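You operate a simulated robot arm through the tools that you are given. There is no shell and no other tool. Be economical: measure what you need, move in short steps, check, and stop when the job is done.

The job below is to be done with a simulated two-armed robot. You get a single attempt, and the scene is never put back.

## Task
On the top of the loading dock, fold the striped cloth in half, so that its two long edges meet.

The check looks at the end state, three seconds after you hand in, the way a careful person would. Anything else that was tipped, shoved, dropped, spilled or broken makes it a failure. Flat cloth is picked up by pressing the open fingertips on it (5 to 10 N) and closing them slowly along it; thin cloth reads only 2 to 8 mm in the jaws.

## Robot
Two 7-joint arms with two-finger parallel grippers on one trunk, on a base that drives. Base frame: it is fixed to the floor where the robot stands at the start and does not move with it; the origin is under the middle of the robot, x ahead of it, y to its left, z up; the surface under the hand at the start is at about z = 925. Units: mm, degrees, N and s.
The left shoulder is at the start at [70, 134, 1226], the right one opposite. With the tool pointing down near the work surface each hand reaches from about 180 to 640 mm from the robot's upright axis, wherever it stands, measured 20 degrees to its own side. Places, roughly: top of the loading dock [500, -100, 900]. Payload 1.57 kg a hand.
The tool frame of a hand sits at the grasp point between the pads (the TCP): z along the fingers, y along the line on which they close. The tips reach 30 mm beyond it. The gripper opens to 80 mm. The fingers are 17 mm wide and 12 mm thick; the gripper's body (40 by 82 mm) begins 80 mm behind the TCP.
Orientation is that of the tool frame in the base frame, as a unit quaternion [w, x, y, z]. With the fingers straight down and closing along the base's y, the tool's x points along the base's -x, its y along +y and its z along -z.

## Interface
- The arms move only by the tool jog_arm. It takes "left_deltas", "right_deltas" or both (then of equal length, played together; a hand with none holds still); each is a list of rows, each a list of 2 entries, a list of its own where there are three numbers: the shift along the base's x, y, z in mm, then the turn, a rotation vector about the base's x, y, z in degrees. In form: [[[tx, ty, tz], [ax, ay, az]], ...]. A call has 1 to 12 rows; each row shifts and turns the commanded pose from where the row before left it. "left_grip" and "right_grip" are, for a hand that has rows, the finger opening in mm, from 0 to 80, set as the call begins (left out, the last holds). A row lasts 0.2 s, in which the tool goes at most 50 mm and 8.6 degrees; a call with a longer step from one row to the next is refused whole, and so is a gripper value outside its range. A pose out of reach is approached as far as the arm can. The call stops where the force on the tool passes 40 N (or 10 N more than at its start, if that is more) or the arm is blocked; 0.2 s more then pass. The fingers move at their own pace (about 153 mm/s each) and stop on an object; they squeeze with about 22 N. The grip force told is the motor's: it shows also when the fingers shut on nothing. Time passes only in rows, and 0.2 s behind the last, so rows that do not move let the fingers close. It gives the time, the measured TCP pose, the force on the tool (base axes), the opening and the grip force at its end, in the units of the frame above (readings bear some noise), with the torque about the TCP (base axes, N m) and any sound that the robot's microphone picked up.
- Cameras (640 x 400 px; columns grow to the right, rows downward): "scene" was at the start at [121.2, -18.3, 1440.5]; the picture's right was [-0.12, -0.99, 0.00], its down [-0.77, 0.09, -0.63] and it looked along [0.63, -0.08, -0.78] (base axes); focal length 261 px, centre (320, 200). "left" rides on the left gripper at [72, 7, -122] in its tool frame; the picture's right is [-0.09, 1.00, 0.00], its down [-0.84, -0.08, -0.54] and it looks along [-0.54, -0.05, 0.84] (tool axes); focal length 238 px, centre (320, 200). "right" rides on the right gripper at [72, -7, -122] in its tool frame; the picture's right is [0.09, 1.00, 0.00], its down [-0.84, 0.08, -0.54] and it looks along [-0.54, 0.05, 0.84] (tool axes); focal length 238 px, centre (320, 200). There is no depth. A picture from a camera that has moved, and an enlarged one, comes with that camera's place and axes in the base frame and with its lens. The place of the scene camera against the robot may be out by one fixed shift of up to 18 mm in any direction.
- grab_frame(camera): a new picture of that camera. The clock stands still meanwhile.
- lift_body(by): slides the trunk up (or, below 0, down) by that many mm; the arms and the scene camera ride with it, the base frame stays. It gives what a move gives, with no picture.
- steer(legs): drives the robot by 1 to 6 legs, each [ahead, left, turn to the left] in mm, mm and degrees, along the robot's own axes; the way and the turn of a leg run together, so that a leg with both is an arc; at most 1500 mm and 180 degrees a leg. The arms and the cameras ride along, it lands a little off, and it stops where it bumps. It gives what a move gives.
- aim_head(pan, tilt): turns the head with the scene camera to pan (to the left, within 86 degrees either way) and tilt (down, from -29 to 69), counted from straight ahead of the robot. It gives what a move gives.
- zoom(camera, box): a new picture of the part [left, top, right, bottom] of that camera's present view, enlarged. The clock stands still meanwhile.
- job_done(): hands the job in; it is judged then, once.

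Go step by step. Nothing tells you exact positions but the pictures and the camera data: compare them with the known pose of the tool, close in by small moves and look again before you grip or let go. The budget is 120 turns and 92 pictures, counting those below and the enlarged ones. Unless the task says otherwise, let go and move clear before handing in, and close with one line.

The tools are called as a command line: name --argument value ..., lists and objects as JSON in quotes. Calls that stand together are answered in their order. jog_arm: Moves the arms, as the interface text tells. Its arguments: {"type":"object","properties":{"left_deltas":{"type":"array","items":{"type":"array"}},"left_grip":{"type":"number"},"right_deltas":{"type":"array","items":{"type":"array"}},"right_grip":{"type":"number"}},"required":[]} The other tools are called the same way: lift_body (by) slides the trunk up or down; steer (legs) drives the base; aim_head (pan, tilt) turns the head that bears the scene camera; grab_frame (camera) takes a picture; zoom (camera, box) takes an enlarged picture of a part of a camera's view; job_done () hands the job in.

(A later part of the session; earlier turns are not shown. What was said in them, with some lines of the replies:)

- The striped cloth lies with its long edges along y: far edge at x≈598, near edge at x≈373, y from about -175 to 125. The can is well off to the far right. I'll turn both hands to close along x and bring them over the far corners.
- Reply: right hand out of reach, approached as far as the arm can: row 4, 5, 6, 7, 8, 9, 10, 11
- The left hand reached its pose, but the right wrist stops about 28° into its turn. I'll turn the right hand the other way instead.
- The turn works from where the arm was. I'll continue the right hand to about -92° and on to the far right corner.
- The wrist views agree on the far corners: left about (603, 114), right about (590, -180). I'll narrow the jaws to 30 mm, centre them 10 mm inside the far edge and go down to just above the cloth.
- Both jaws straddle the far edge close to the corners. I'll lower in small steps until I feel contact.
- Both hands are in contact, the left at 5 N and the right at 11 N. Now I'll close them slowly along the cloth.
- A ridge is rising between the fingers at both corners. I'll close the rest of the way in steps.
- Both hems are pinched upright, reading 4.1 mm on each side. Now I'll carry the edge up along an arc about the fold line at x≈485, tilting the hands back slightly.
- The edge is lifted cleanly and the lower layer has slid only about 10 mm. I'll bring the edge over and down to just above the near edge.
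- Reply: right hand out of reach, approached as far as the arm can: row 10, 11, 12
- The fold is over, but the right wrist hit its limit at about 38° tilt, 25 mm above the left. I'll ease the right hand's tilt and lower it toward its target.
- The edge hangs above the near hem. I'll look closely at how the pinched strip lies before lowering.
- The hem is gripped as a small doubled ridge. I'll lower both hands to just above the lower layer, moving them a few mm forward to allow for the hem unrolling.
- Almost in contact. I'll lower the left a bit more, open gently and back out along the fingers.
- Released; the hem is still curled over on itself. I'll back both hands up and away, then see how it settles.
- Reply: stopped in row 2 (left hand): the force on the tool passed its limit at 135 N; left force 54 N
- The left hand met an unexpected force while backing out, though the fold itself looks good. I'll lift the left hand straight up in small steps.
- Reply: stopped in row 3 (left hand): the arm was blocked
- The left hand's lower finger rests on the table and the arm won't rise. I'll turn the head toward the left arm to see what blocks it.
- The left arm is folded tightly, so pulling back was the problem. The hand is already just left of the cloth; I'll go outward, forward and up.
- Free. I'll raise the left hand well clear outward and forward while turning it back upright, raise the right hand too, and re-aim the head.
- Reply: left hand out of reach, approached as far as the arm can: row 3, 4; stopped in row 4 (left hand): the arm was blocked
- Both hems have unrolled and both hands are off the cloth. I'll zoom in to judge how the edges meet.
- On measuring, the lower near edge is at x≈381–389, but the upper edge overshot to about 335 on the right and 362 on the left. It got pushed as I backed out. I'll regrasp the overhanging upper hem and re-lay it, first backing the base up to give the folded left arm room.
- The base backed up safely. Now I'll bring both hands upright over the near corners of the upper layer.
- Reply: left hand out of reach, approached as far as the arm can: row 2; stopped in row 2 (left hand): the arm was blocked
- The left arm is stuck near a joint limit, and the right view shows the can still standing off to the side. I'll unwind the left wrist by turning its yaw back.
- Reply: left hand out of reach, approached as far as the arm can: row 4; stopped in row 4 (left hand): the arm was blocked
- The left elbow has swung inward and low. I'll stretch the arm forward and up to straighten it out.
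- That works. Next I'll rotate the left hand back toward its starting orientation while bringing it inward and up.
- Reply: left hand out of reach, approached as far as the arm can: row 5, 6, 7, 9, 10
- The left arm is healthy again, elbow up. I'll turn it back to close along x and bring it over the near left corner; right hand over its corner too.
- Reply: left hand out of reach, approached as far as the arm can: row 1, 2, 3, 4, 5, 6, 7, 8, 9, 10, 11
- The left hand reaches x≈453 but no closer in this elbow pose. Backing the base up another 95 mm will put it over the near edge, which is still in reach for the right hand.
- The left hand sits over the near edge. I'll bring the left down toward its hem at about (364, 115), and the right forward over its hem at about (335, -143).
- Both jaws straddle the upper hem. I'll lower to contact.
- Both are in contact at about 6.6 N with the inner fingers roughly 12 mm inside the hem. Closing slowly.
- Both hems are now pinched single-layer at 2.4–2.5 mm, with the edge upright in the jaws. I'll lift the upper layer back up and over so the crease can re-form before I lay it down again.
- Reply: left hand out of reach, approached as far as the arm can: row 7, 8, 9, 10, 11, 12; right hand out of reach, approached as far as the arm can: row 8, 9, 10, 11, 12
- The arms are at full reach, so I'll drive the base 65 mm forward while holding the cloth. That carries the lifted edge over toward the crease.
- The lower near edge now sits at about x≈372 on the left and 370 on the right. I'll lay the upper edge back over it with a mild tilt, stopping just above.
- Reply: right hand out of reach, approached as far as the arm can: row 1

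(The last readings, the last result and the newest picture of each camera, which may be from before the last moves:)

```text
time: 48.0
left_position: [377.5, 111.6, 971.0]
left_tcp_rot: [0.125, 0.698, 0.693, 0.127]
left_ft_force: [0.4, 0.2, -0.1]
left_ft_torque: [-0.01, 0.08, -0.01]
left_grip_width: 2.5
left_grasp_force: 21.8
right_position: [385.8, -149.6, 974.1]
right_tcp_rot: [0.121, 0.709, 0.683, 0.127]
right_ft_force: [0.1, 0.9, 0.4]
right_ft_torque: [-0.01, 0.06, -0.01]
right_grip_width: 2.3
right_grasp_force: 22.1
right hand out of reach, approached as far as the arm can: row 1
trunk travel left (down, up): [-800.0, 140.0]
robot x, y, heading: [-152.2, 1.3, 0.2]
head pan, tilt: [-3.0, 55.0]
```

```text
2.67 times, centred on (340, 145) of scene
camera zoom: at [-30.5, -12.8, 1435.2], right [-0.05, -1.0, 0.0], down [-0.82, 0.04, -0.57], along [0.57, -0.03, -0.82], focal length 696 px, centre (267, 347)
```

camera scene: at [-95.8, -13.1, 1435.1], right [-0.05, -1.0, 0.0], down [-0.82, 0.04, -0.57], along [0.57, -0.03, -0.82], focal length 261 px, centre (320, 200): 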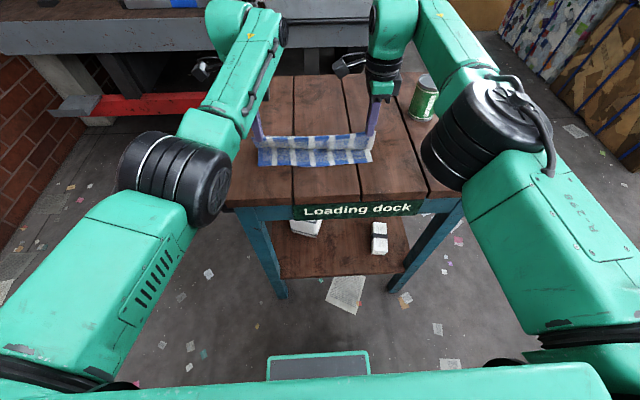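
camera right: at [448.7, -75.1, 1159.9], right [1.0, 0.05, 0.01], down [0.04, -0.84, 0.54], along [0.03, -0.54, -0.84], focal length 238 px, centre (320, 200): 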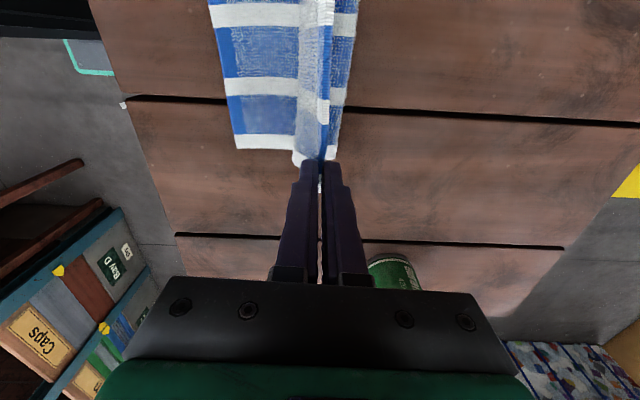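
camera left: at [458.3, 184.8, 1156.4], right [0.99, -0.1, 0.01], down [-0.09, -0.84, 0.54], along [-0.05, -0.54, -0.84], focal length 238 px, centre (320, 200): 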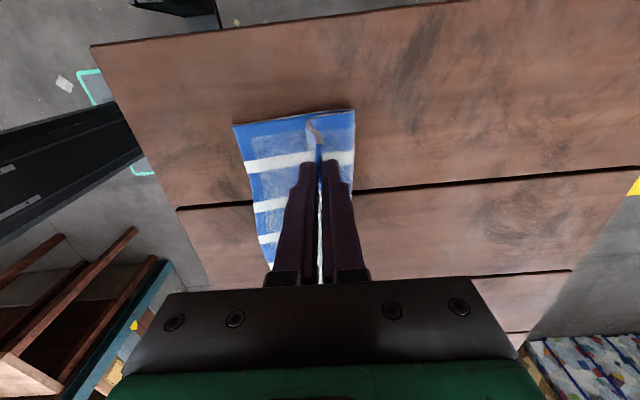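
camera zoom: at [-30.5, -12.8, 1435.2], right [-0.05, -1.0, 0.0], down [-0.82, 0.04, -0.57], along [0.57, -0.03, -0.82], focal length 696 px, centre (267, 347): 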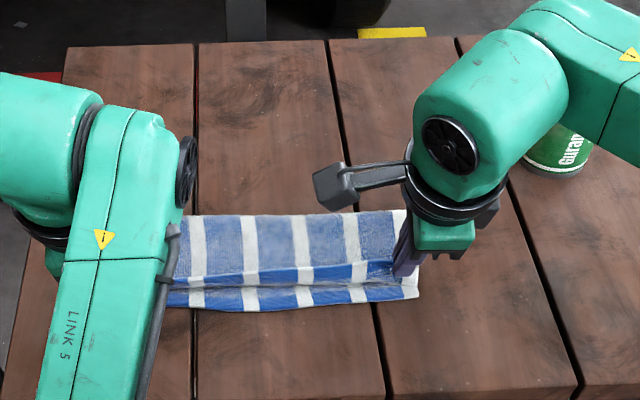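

The lower edge is at x≈372 on both sides and the crease at ≈483–485, so the upper length matches. I'll bring both tips to x≈383, align, and lower almost to contact.

jog_arm --left_deltas '[[[-2, 0, -1], [0, 0, 0]], [[-1.5, 0, -1.5], [0, 0, 0]], [[-1, 0, -2], [0, 0, 0]], [[-0.5, 0, -2], [0, 0, 0]], [[0, 0, -1.5], [0, 0, 0]]]' --right_deltas '[[[-4, 0, -1], [0, 0, 0]], [[-4, 0, -2], [0, 0, 0]], [[-3, 0, -3], [0, 0, 0]], [[-2, 0, -3], [0, 0, 0]], [[0, 0, -2], [0, 0, 0]]]'

zoom --camera "left" --box '[220, 80, 460, 230]'

zoom --camera "right" --box '[220, 80, 460, 230]'

```text
time: 49.2
left_position: [371.2, 110.8, 965.0]
left_tcp_rot: [0.124, 0.699, 0.693, 0.126]
left_ft_force: [0.6, -0.7, -0.2]
left_ft_torque: [-0.02, 0.04, -0.02]
left_grip_width: 2.7
left_grasp_force: 21.9
right_position: [371.9, -149.8, 962.7]
right_tcp_rot: [0.121, 0.71, 0.682, 0.127]
right_ft_force: [1.9, 1.0, 2.3]
right_ft_torque: [0.01, 0.01, 0.0]
right_grip_width: 2.6
right_grasp_force: 21.6
trunk travel left (down, up): [-800.0, 140.0]
robot x, y, heading: [-150.1, 0.4, -0.1]
head pan, tilt: [-3.0, 55.0]
```

```text
2.67 times, centred on (340, 155) of left
camera zoom: at [335.7, 182.9, 1081.6], right [0.93, -0.1, 0.35], down [-0.27, -0.84, 0.48], along [0.24, -0.54, -0.81], focal length 636 px, centre (267, 320)
```

zoom: 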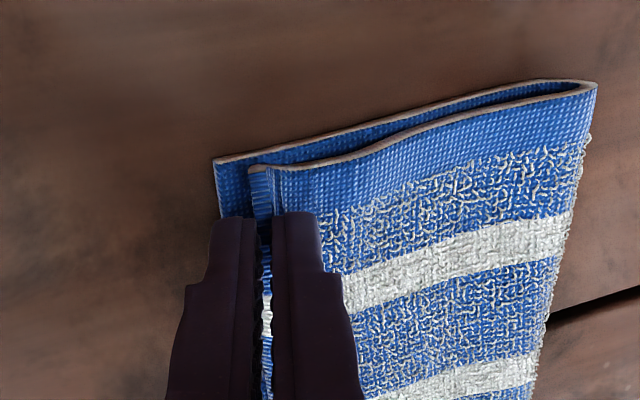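

```text
2.67 times, centred on (340, 155) of right
camera zoom: at [326.3, -78.0, 1077.3], right [0.94, 0.05, 0.34], down [-0.14, -0.84, 0.52], along [0.32, -0.54, -0.78], focal length 636 px, centre (267, 320)
```

zoom: 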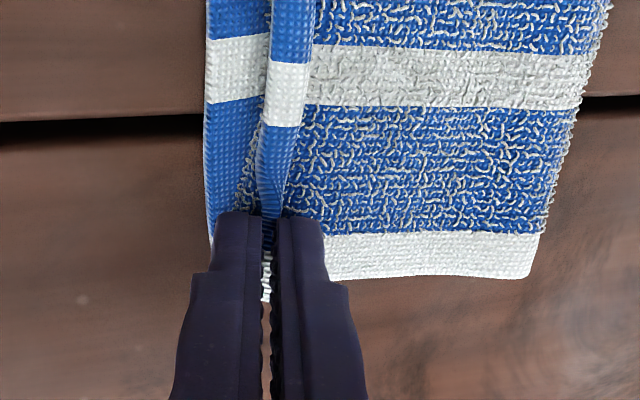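

The hem stands upright directly above the lower hem's inner side. I'll open slightly and withdraw strictly along the finger axis, in small steps.

jog_arm --left_deltas '[[[0, 0, 1], [0, 0, 0]], [[0, 0, 0.5], [0, 0, 0]]]' --right_deltas '[[[0, 0, 1.5], [0, 0, 0]], [[0, 0, 0.5], [0, 0, 0]]]' --left_grip 16 --right_grip 16

jog_arm --left_deltas '[[[-1, 0, 3], [0, 0, 0]], [[-1.5, 0, 5], [0, 0, 0]], [[-2, 0, 6], [0, 0, 0]], [[-2, 0, 8], [0, 0, 0]]]' --right_deltas '[[[-1, 0, 3], [0, 0, 0]], [[-1.5, 0, 5], [0, 0, 0]], [[-2, 0, 6], [0, 0, 0]], [[-2, 0, 8], [0, 0, 0]]]'

grab_frame --camera "left"

grab_frame --camera "right"

```text
time: 49.8
left_position: [371.2, 111.5, 966.3]
left_tcp_rot: [0.124, 0.699, 0.693, 0.126]
left_ft_force: [0.0, -0.1, -0.4]
left_ft_torque: [-0.01, 0.0, -0.01]
left_grip_width: 16.1
left_grasp_force: 0.1
right_position: [372.4, -149.9, 966.0]
right_tcp_rot: [0.121, 0.709, 0.683, 0.126]
right_ft_force: [-0.1, 0.6, 0.6]
right_ft_torque: [-0.03, -0.01, -0.01]
right_grip_width: 15.8
right_grasp_force: 0.0
trunk travel left (down, up): [-800.0, 140.0]
robot x, y, heading: [-147.5, 2.0, -0.0]
head pan, tilt: [-3.0, 55.0]
```

```text
time: 50.8
left_position: [365.1, 110.4, 988.7]
left_tcp_rot: [0.124, 0.699, 0.693, 0.124]
left_ft_force: [0.3, -0.1, -0.1]
left_ft_torque: [0.0, 0.0, -0.02]
left_grip_width: 16.1
left_grasp_force: 0.0
right_position: [366.9, -150.6, 986.6]
right_tcp_rot: [0.121, 0.709, 0.683, 0.126]
right_ft_force: [-0.1, -0.3, -0.1]
right_ft_torque: [-0.01, -0.02, 0.0]
right_grip_width: 16.1
right_grasp_force: 0.1
trunk travel left (down, up): [-800.0, 140.0]
robot x, y, heading: [-147.9, 2.3, 0.1]
head pan, tilt: [-3.0, 55.0]
```

```text
24 pictures are left
camera left: at [329.0, 182.3, 1105.2], right [0.93, -0.1, 0.35], down [-0.27, -0.84, 0.48], along [0.24, -0.54, -0.81], focal length 238 px, centre (320, 200)
```

left: 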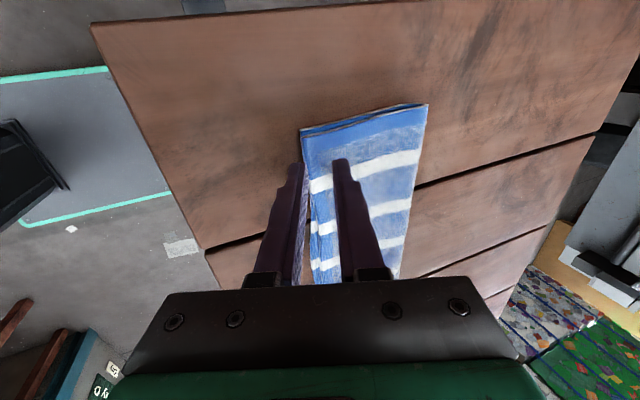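

```text
23 pictures are left
camera right: at [320.2, -78.0, 1101.0], right [0.94, 0.05, 0.34], down [-0.14, -0.84, 0.52], along [0.32, -0.54, -0.78], focal length 238 px, centre (320, 200)
```

right: 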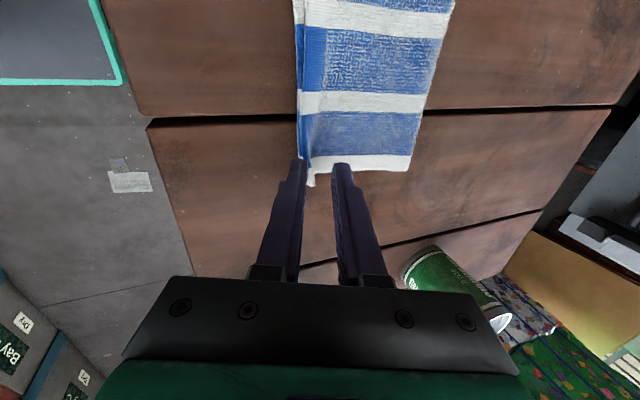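

The hem dropped neatly on both sides. I'll raise the hands a little more, straight up, and inspect.

jog_arm --left_deltas '[[[0, 3, 15], [0, 3, 0]], [[0, 6, 15], [0, 4, 0]], [[0, 8, 15], [0, 4, 0]], [[0, 10, 15], [0, 4, 0]]]' --right_deltas '[[[0, -3, 15], [0, 3, 0]], [[0, -6, 15], [0, 4, 0]], [[0, -8, 15], [0, 4, 0]], [[0, -10, 15], [0, 4, 0]]]'

zoom --camera "left" --box '[220, 60, 460, 290]'

zoom --camera "right" --box '[220, 0, 500, 180]'

zoom --camera "scene" --box '[220, 70, 460, 220]'

```text
time: 51.8
left_position: [401.3, 144.9, 1018.5]
left_tcp_rot: [0.03, 0.707, 0.706, 0.035]
left_ft_force: [0.6, -0.6, 0.1]
left_ft_torque: [0.01, -0.02, 0.0]
left_grip_width: 16.1
left_grasp_force: 0.1
left hand out of reach, approached as far as the arm can: row 2, 3, 4
right_position: [365.9, -177.2, 1047.9]
right_tcp_rot: [0.03, 0.72, 0.693, 0.032]
right_ft_force: [-0.3, -1.3, 0.8]
right_ft_torque: [-0.01, -0.02, -0.01]
right_grip_width: 15.8
right_grasp_force: 0.0
trunk travel left (down, up): [-800.0, 140.0]
robot x, y, heading: [-150.8, 2.0, 0.0]
head pan, tilt: [-3.0, 55.0]
```

```text
1.74 times, centred on (340, 175) of left
camera zoom: at [395.8, 215.4, 1141.1], right [0.99, -0.1, 0.09], down [-0.13, -0.84, 0.53], along [0.03, -0.53, -0.85], focal length 414 px, centre (285, 244)
```

zoom: 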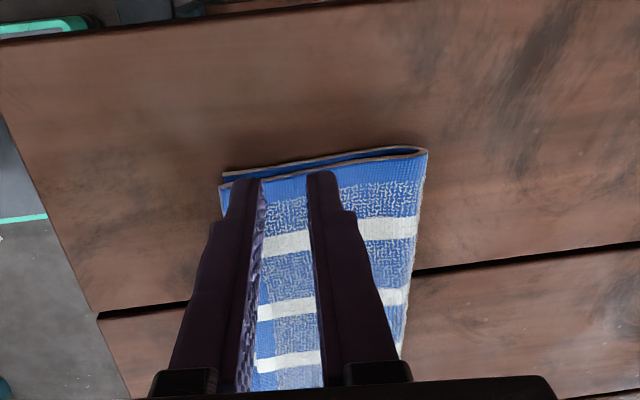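

```text
2.22 times, centred on (360, 90) of right
camera zoom: at [352.0, -106.0, 1168.8], right [0.99, 0.05, 0.09], down [0.0, -0.84, 0.54], along [0.1, -0.54, -0.84], focal length 530 px, centre (231, 444)
```

zoom: 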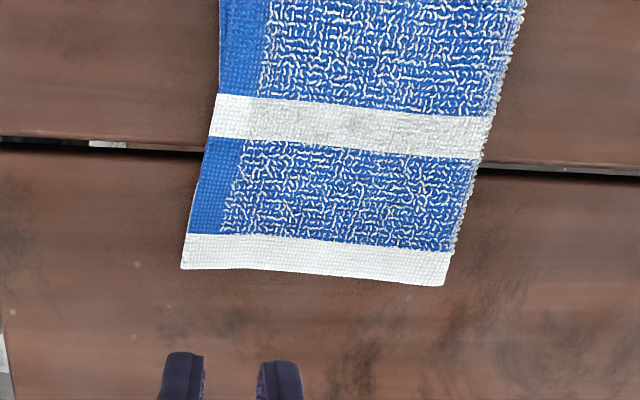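

```text
2.67 times, centred on (340, 145) of scene
camera zoom: at [-29.7, -14.3, 1435.0], right [-0.05, -1.0, 0.0], down [-0.82, 0.04, -0.57], along [0.57, -0.03, -0.82], focal length 696 px, centre (267, 347)
```

zoom: 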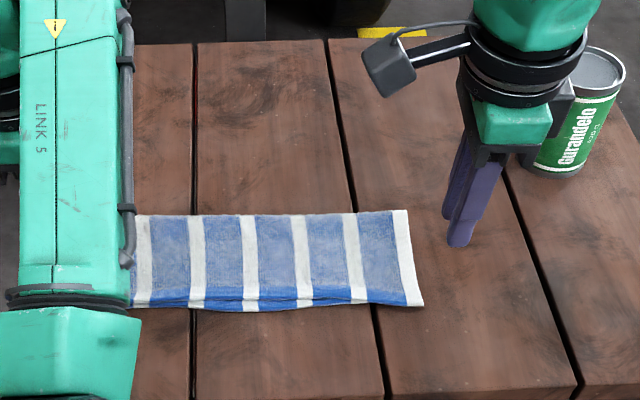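

This looks close: the left corner is aligned to a few mm. The right corner may still overhang by 10–17 mm, so I'll zoom in there.

zoom --camera "scene" --box '[330, 140, 390, 192]'

zoom --camera "right" --box '[290, 80, 430, 140]'

```text
7.69 times, centred on (360, 166) of scene
camera zoom: at [-29.7, -14.3, 1435.0], right [-0.05, -1.0, 0.0], down [-0.82, 0.04, -0.57], along [0.57, -0.03, -0.82], focal length 2008 px, centre (12, 462)
```

zoom: 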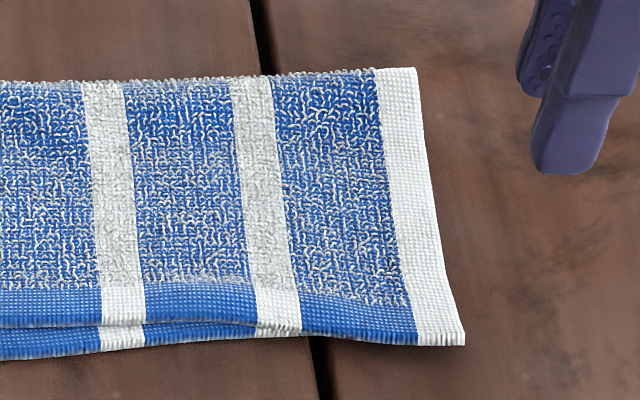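

```text
4.57 times, centred on (360, 110) of right
camera zoom: at [352.0, -106.0, 1168.8], right [0.99, 0.05, 0.09], down [0.0, -0.84, 0.54], along [0.1, -0.54, -0.84], focal length 1090 px, centre (137, 611)
```

zoom: 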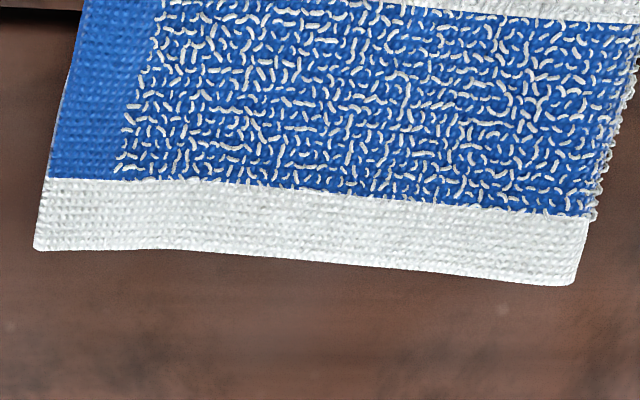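

The edges meet closely: the left corner within a few mm, the middle within about 9 mm and the right corner within about 11 mm, lying flat. I'll back the base off so the arms are clear, then take a final look.

steer --legs '[[-200, 0, 0]]'

aim_head --pan -3 --tilt 42

grab_frame --camera "scene"

zoom --camera "scene" --box '[230, 130, 400, 240]'

```text
time: 53.4
left_position: [198.5, 146.6, 1017.6]
left_tcp_rot: [0.03, 0.707, 0.705, 0.035]
left_ft_force: [-0.6, 0.3, 0.9]
left_ft_torque: [0.03, 0.01, 0.0]
left_grip_width: 16.0
left_grasp_force: 0.0
right_position: [165.9, -177.0, 1046.2]
right_tcp_rot: [0.03, 0.72, 0.693, 0.031]
right_ft_force: [1.2, 0.3, -0.2]
right_ft_torque: [-0.01, 0.04, 0.02]
right_grip_width: 16.0
right_grasp_force: 0.1
trunk travel left (down, up): [-800.0, 140.0]
robot x, y, heading: [-350.9, 1.3, -0.2]
head pan, tilt: [-3.0, 55.0]
```

```text
time: 54.1
left_position: [198.2, 147.7, 1019.1]
left_tcp_rot: [0.031, 0.706, 0.706, 0.036]
left_ft_force: [0.2, -0.3, -0.6]
left_ft_torque: [-0.02, 0.02, 0.0]
left_grip_width: 16.2
left_grasp_force: 0.1
right_position: [164.2, -177.4, 1047.4]
right_tcp_rot: [0.03, 0.72, 0.693, 0.032]
right_ft_force: [0.2, 0.3, 0.5]
right_ft_torque: [-0.01, 0.0, -0.01]
right_grip_width: 16.1
right_grasp_force: 0.1
trunk travel left (down, up): [-800.0, 140.0]
robot x, y, heading: [-351.3, -0.9, 0.1]
head pan, tilt: [-3.0, 42.0]
```

```text
17 pictures are left
camera scene: at [-222.0, -13.3, 1452.9], right [-0.05, -1.0, 0.0], down [-0.67, 0.04, -0.74], along [0.74, -0.04, -0.67], focal length 261 px, centre (320, 200)
```

scene: 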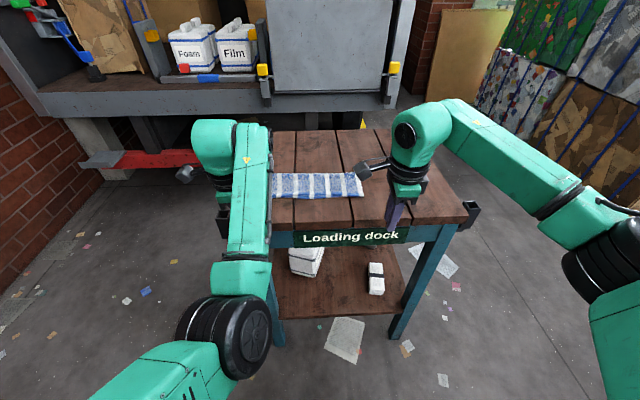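

```text
3.64 times, centred on (315, 185) of scene
camera zoom: at [-222.0, -13.3, 1452.9], right [-0.05, -1.0, 0.0], down [-0.67, 0.04, -0.74], along [0.74, -0.04, -0.67], focal length 949 px, centre (338, 254)
```

zoom: 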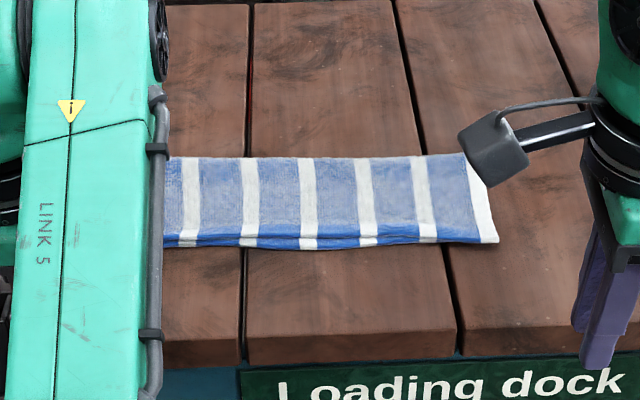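

The cloth lies folded flat with its long edges together, the can was still upright when last seen, and both hands are open and clear. Handing in.

job_done

```text
The job is handed in.
```

The striped cloth is folded in half on the loading dock. Its long edges meet within a few mm at the left corner and about 10 mm in the middle and at the right corner. Both hands have let go and are clear. Early on, the left hand pressed briefly and hard on the dock top (135 N), but I saw nothing else disturbed.
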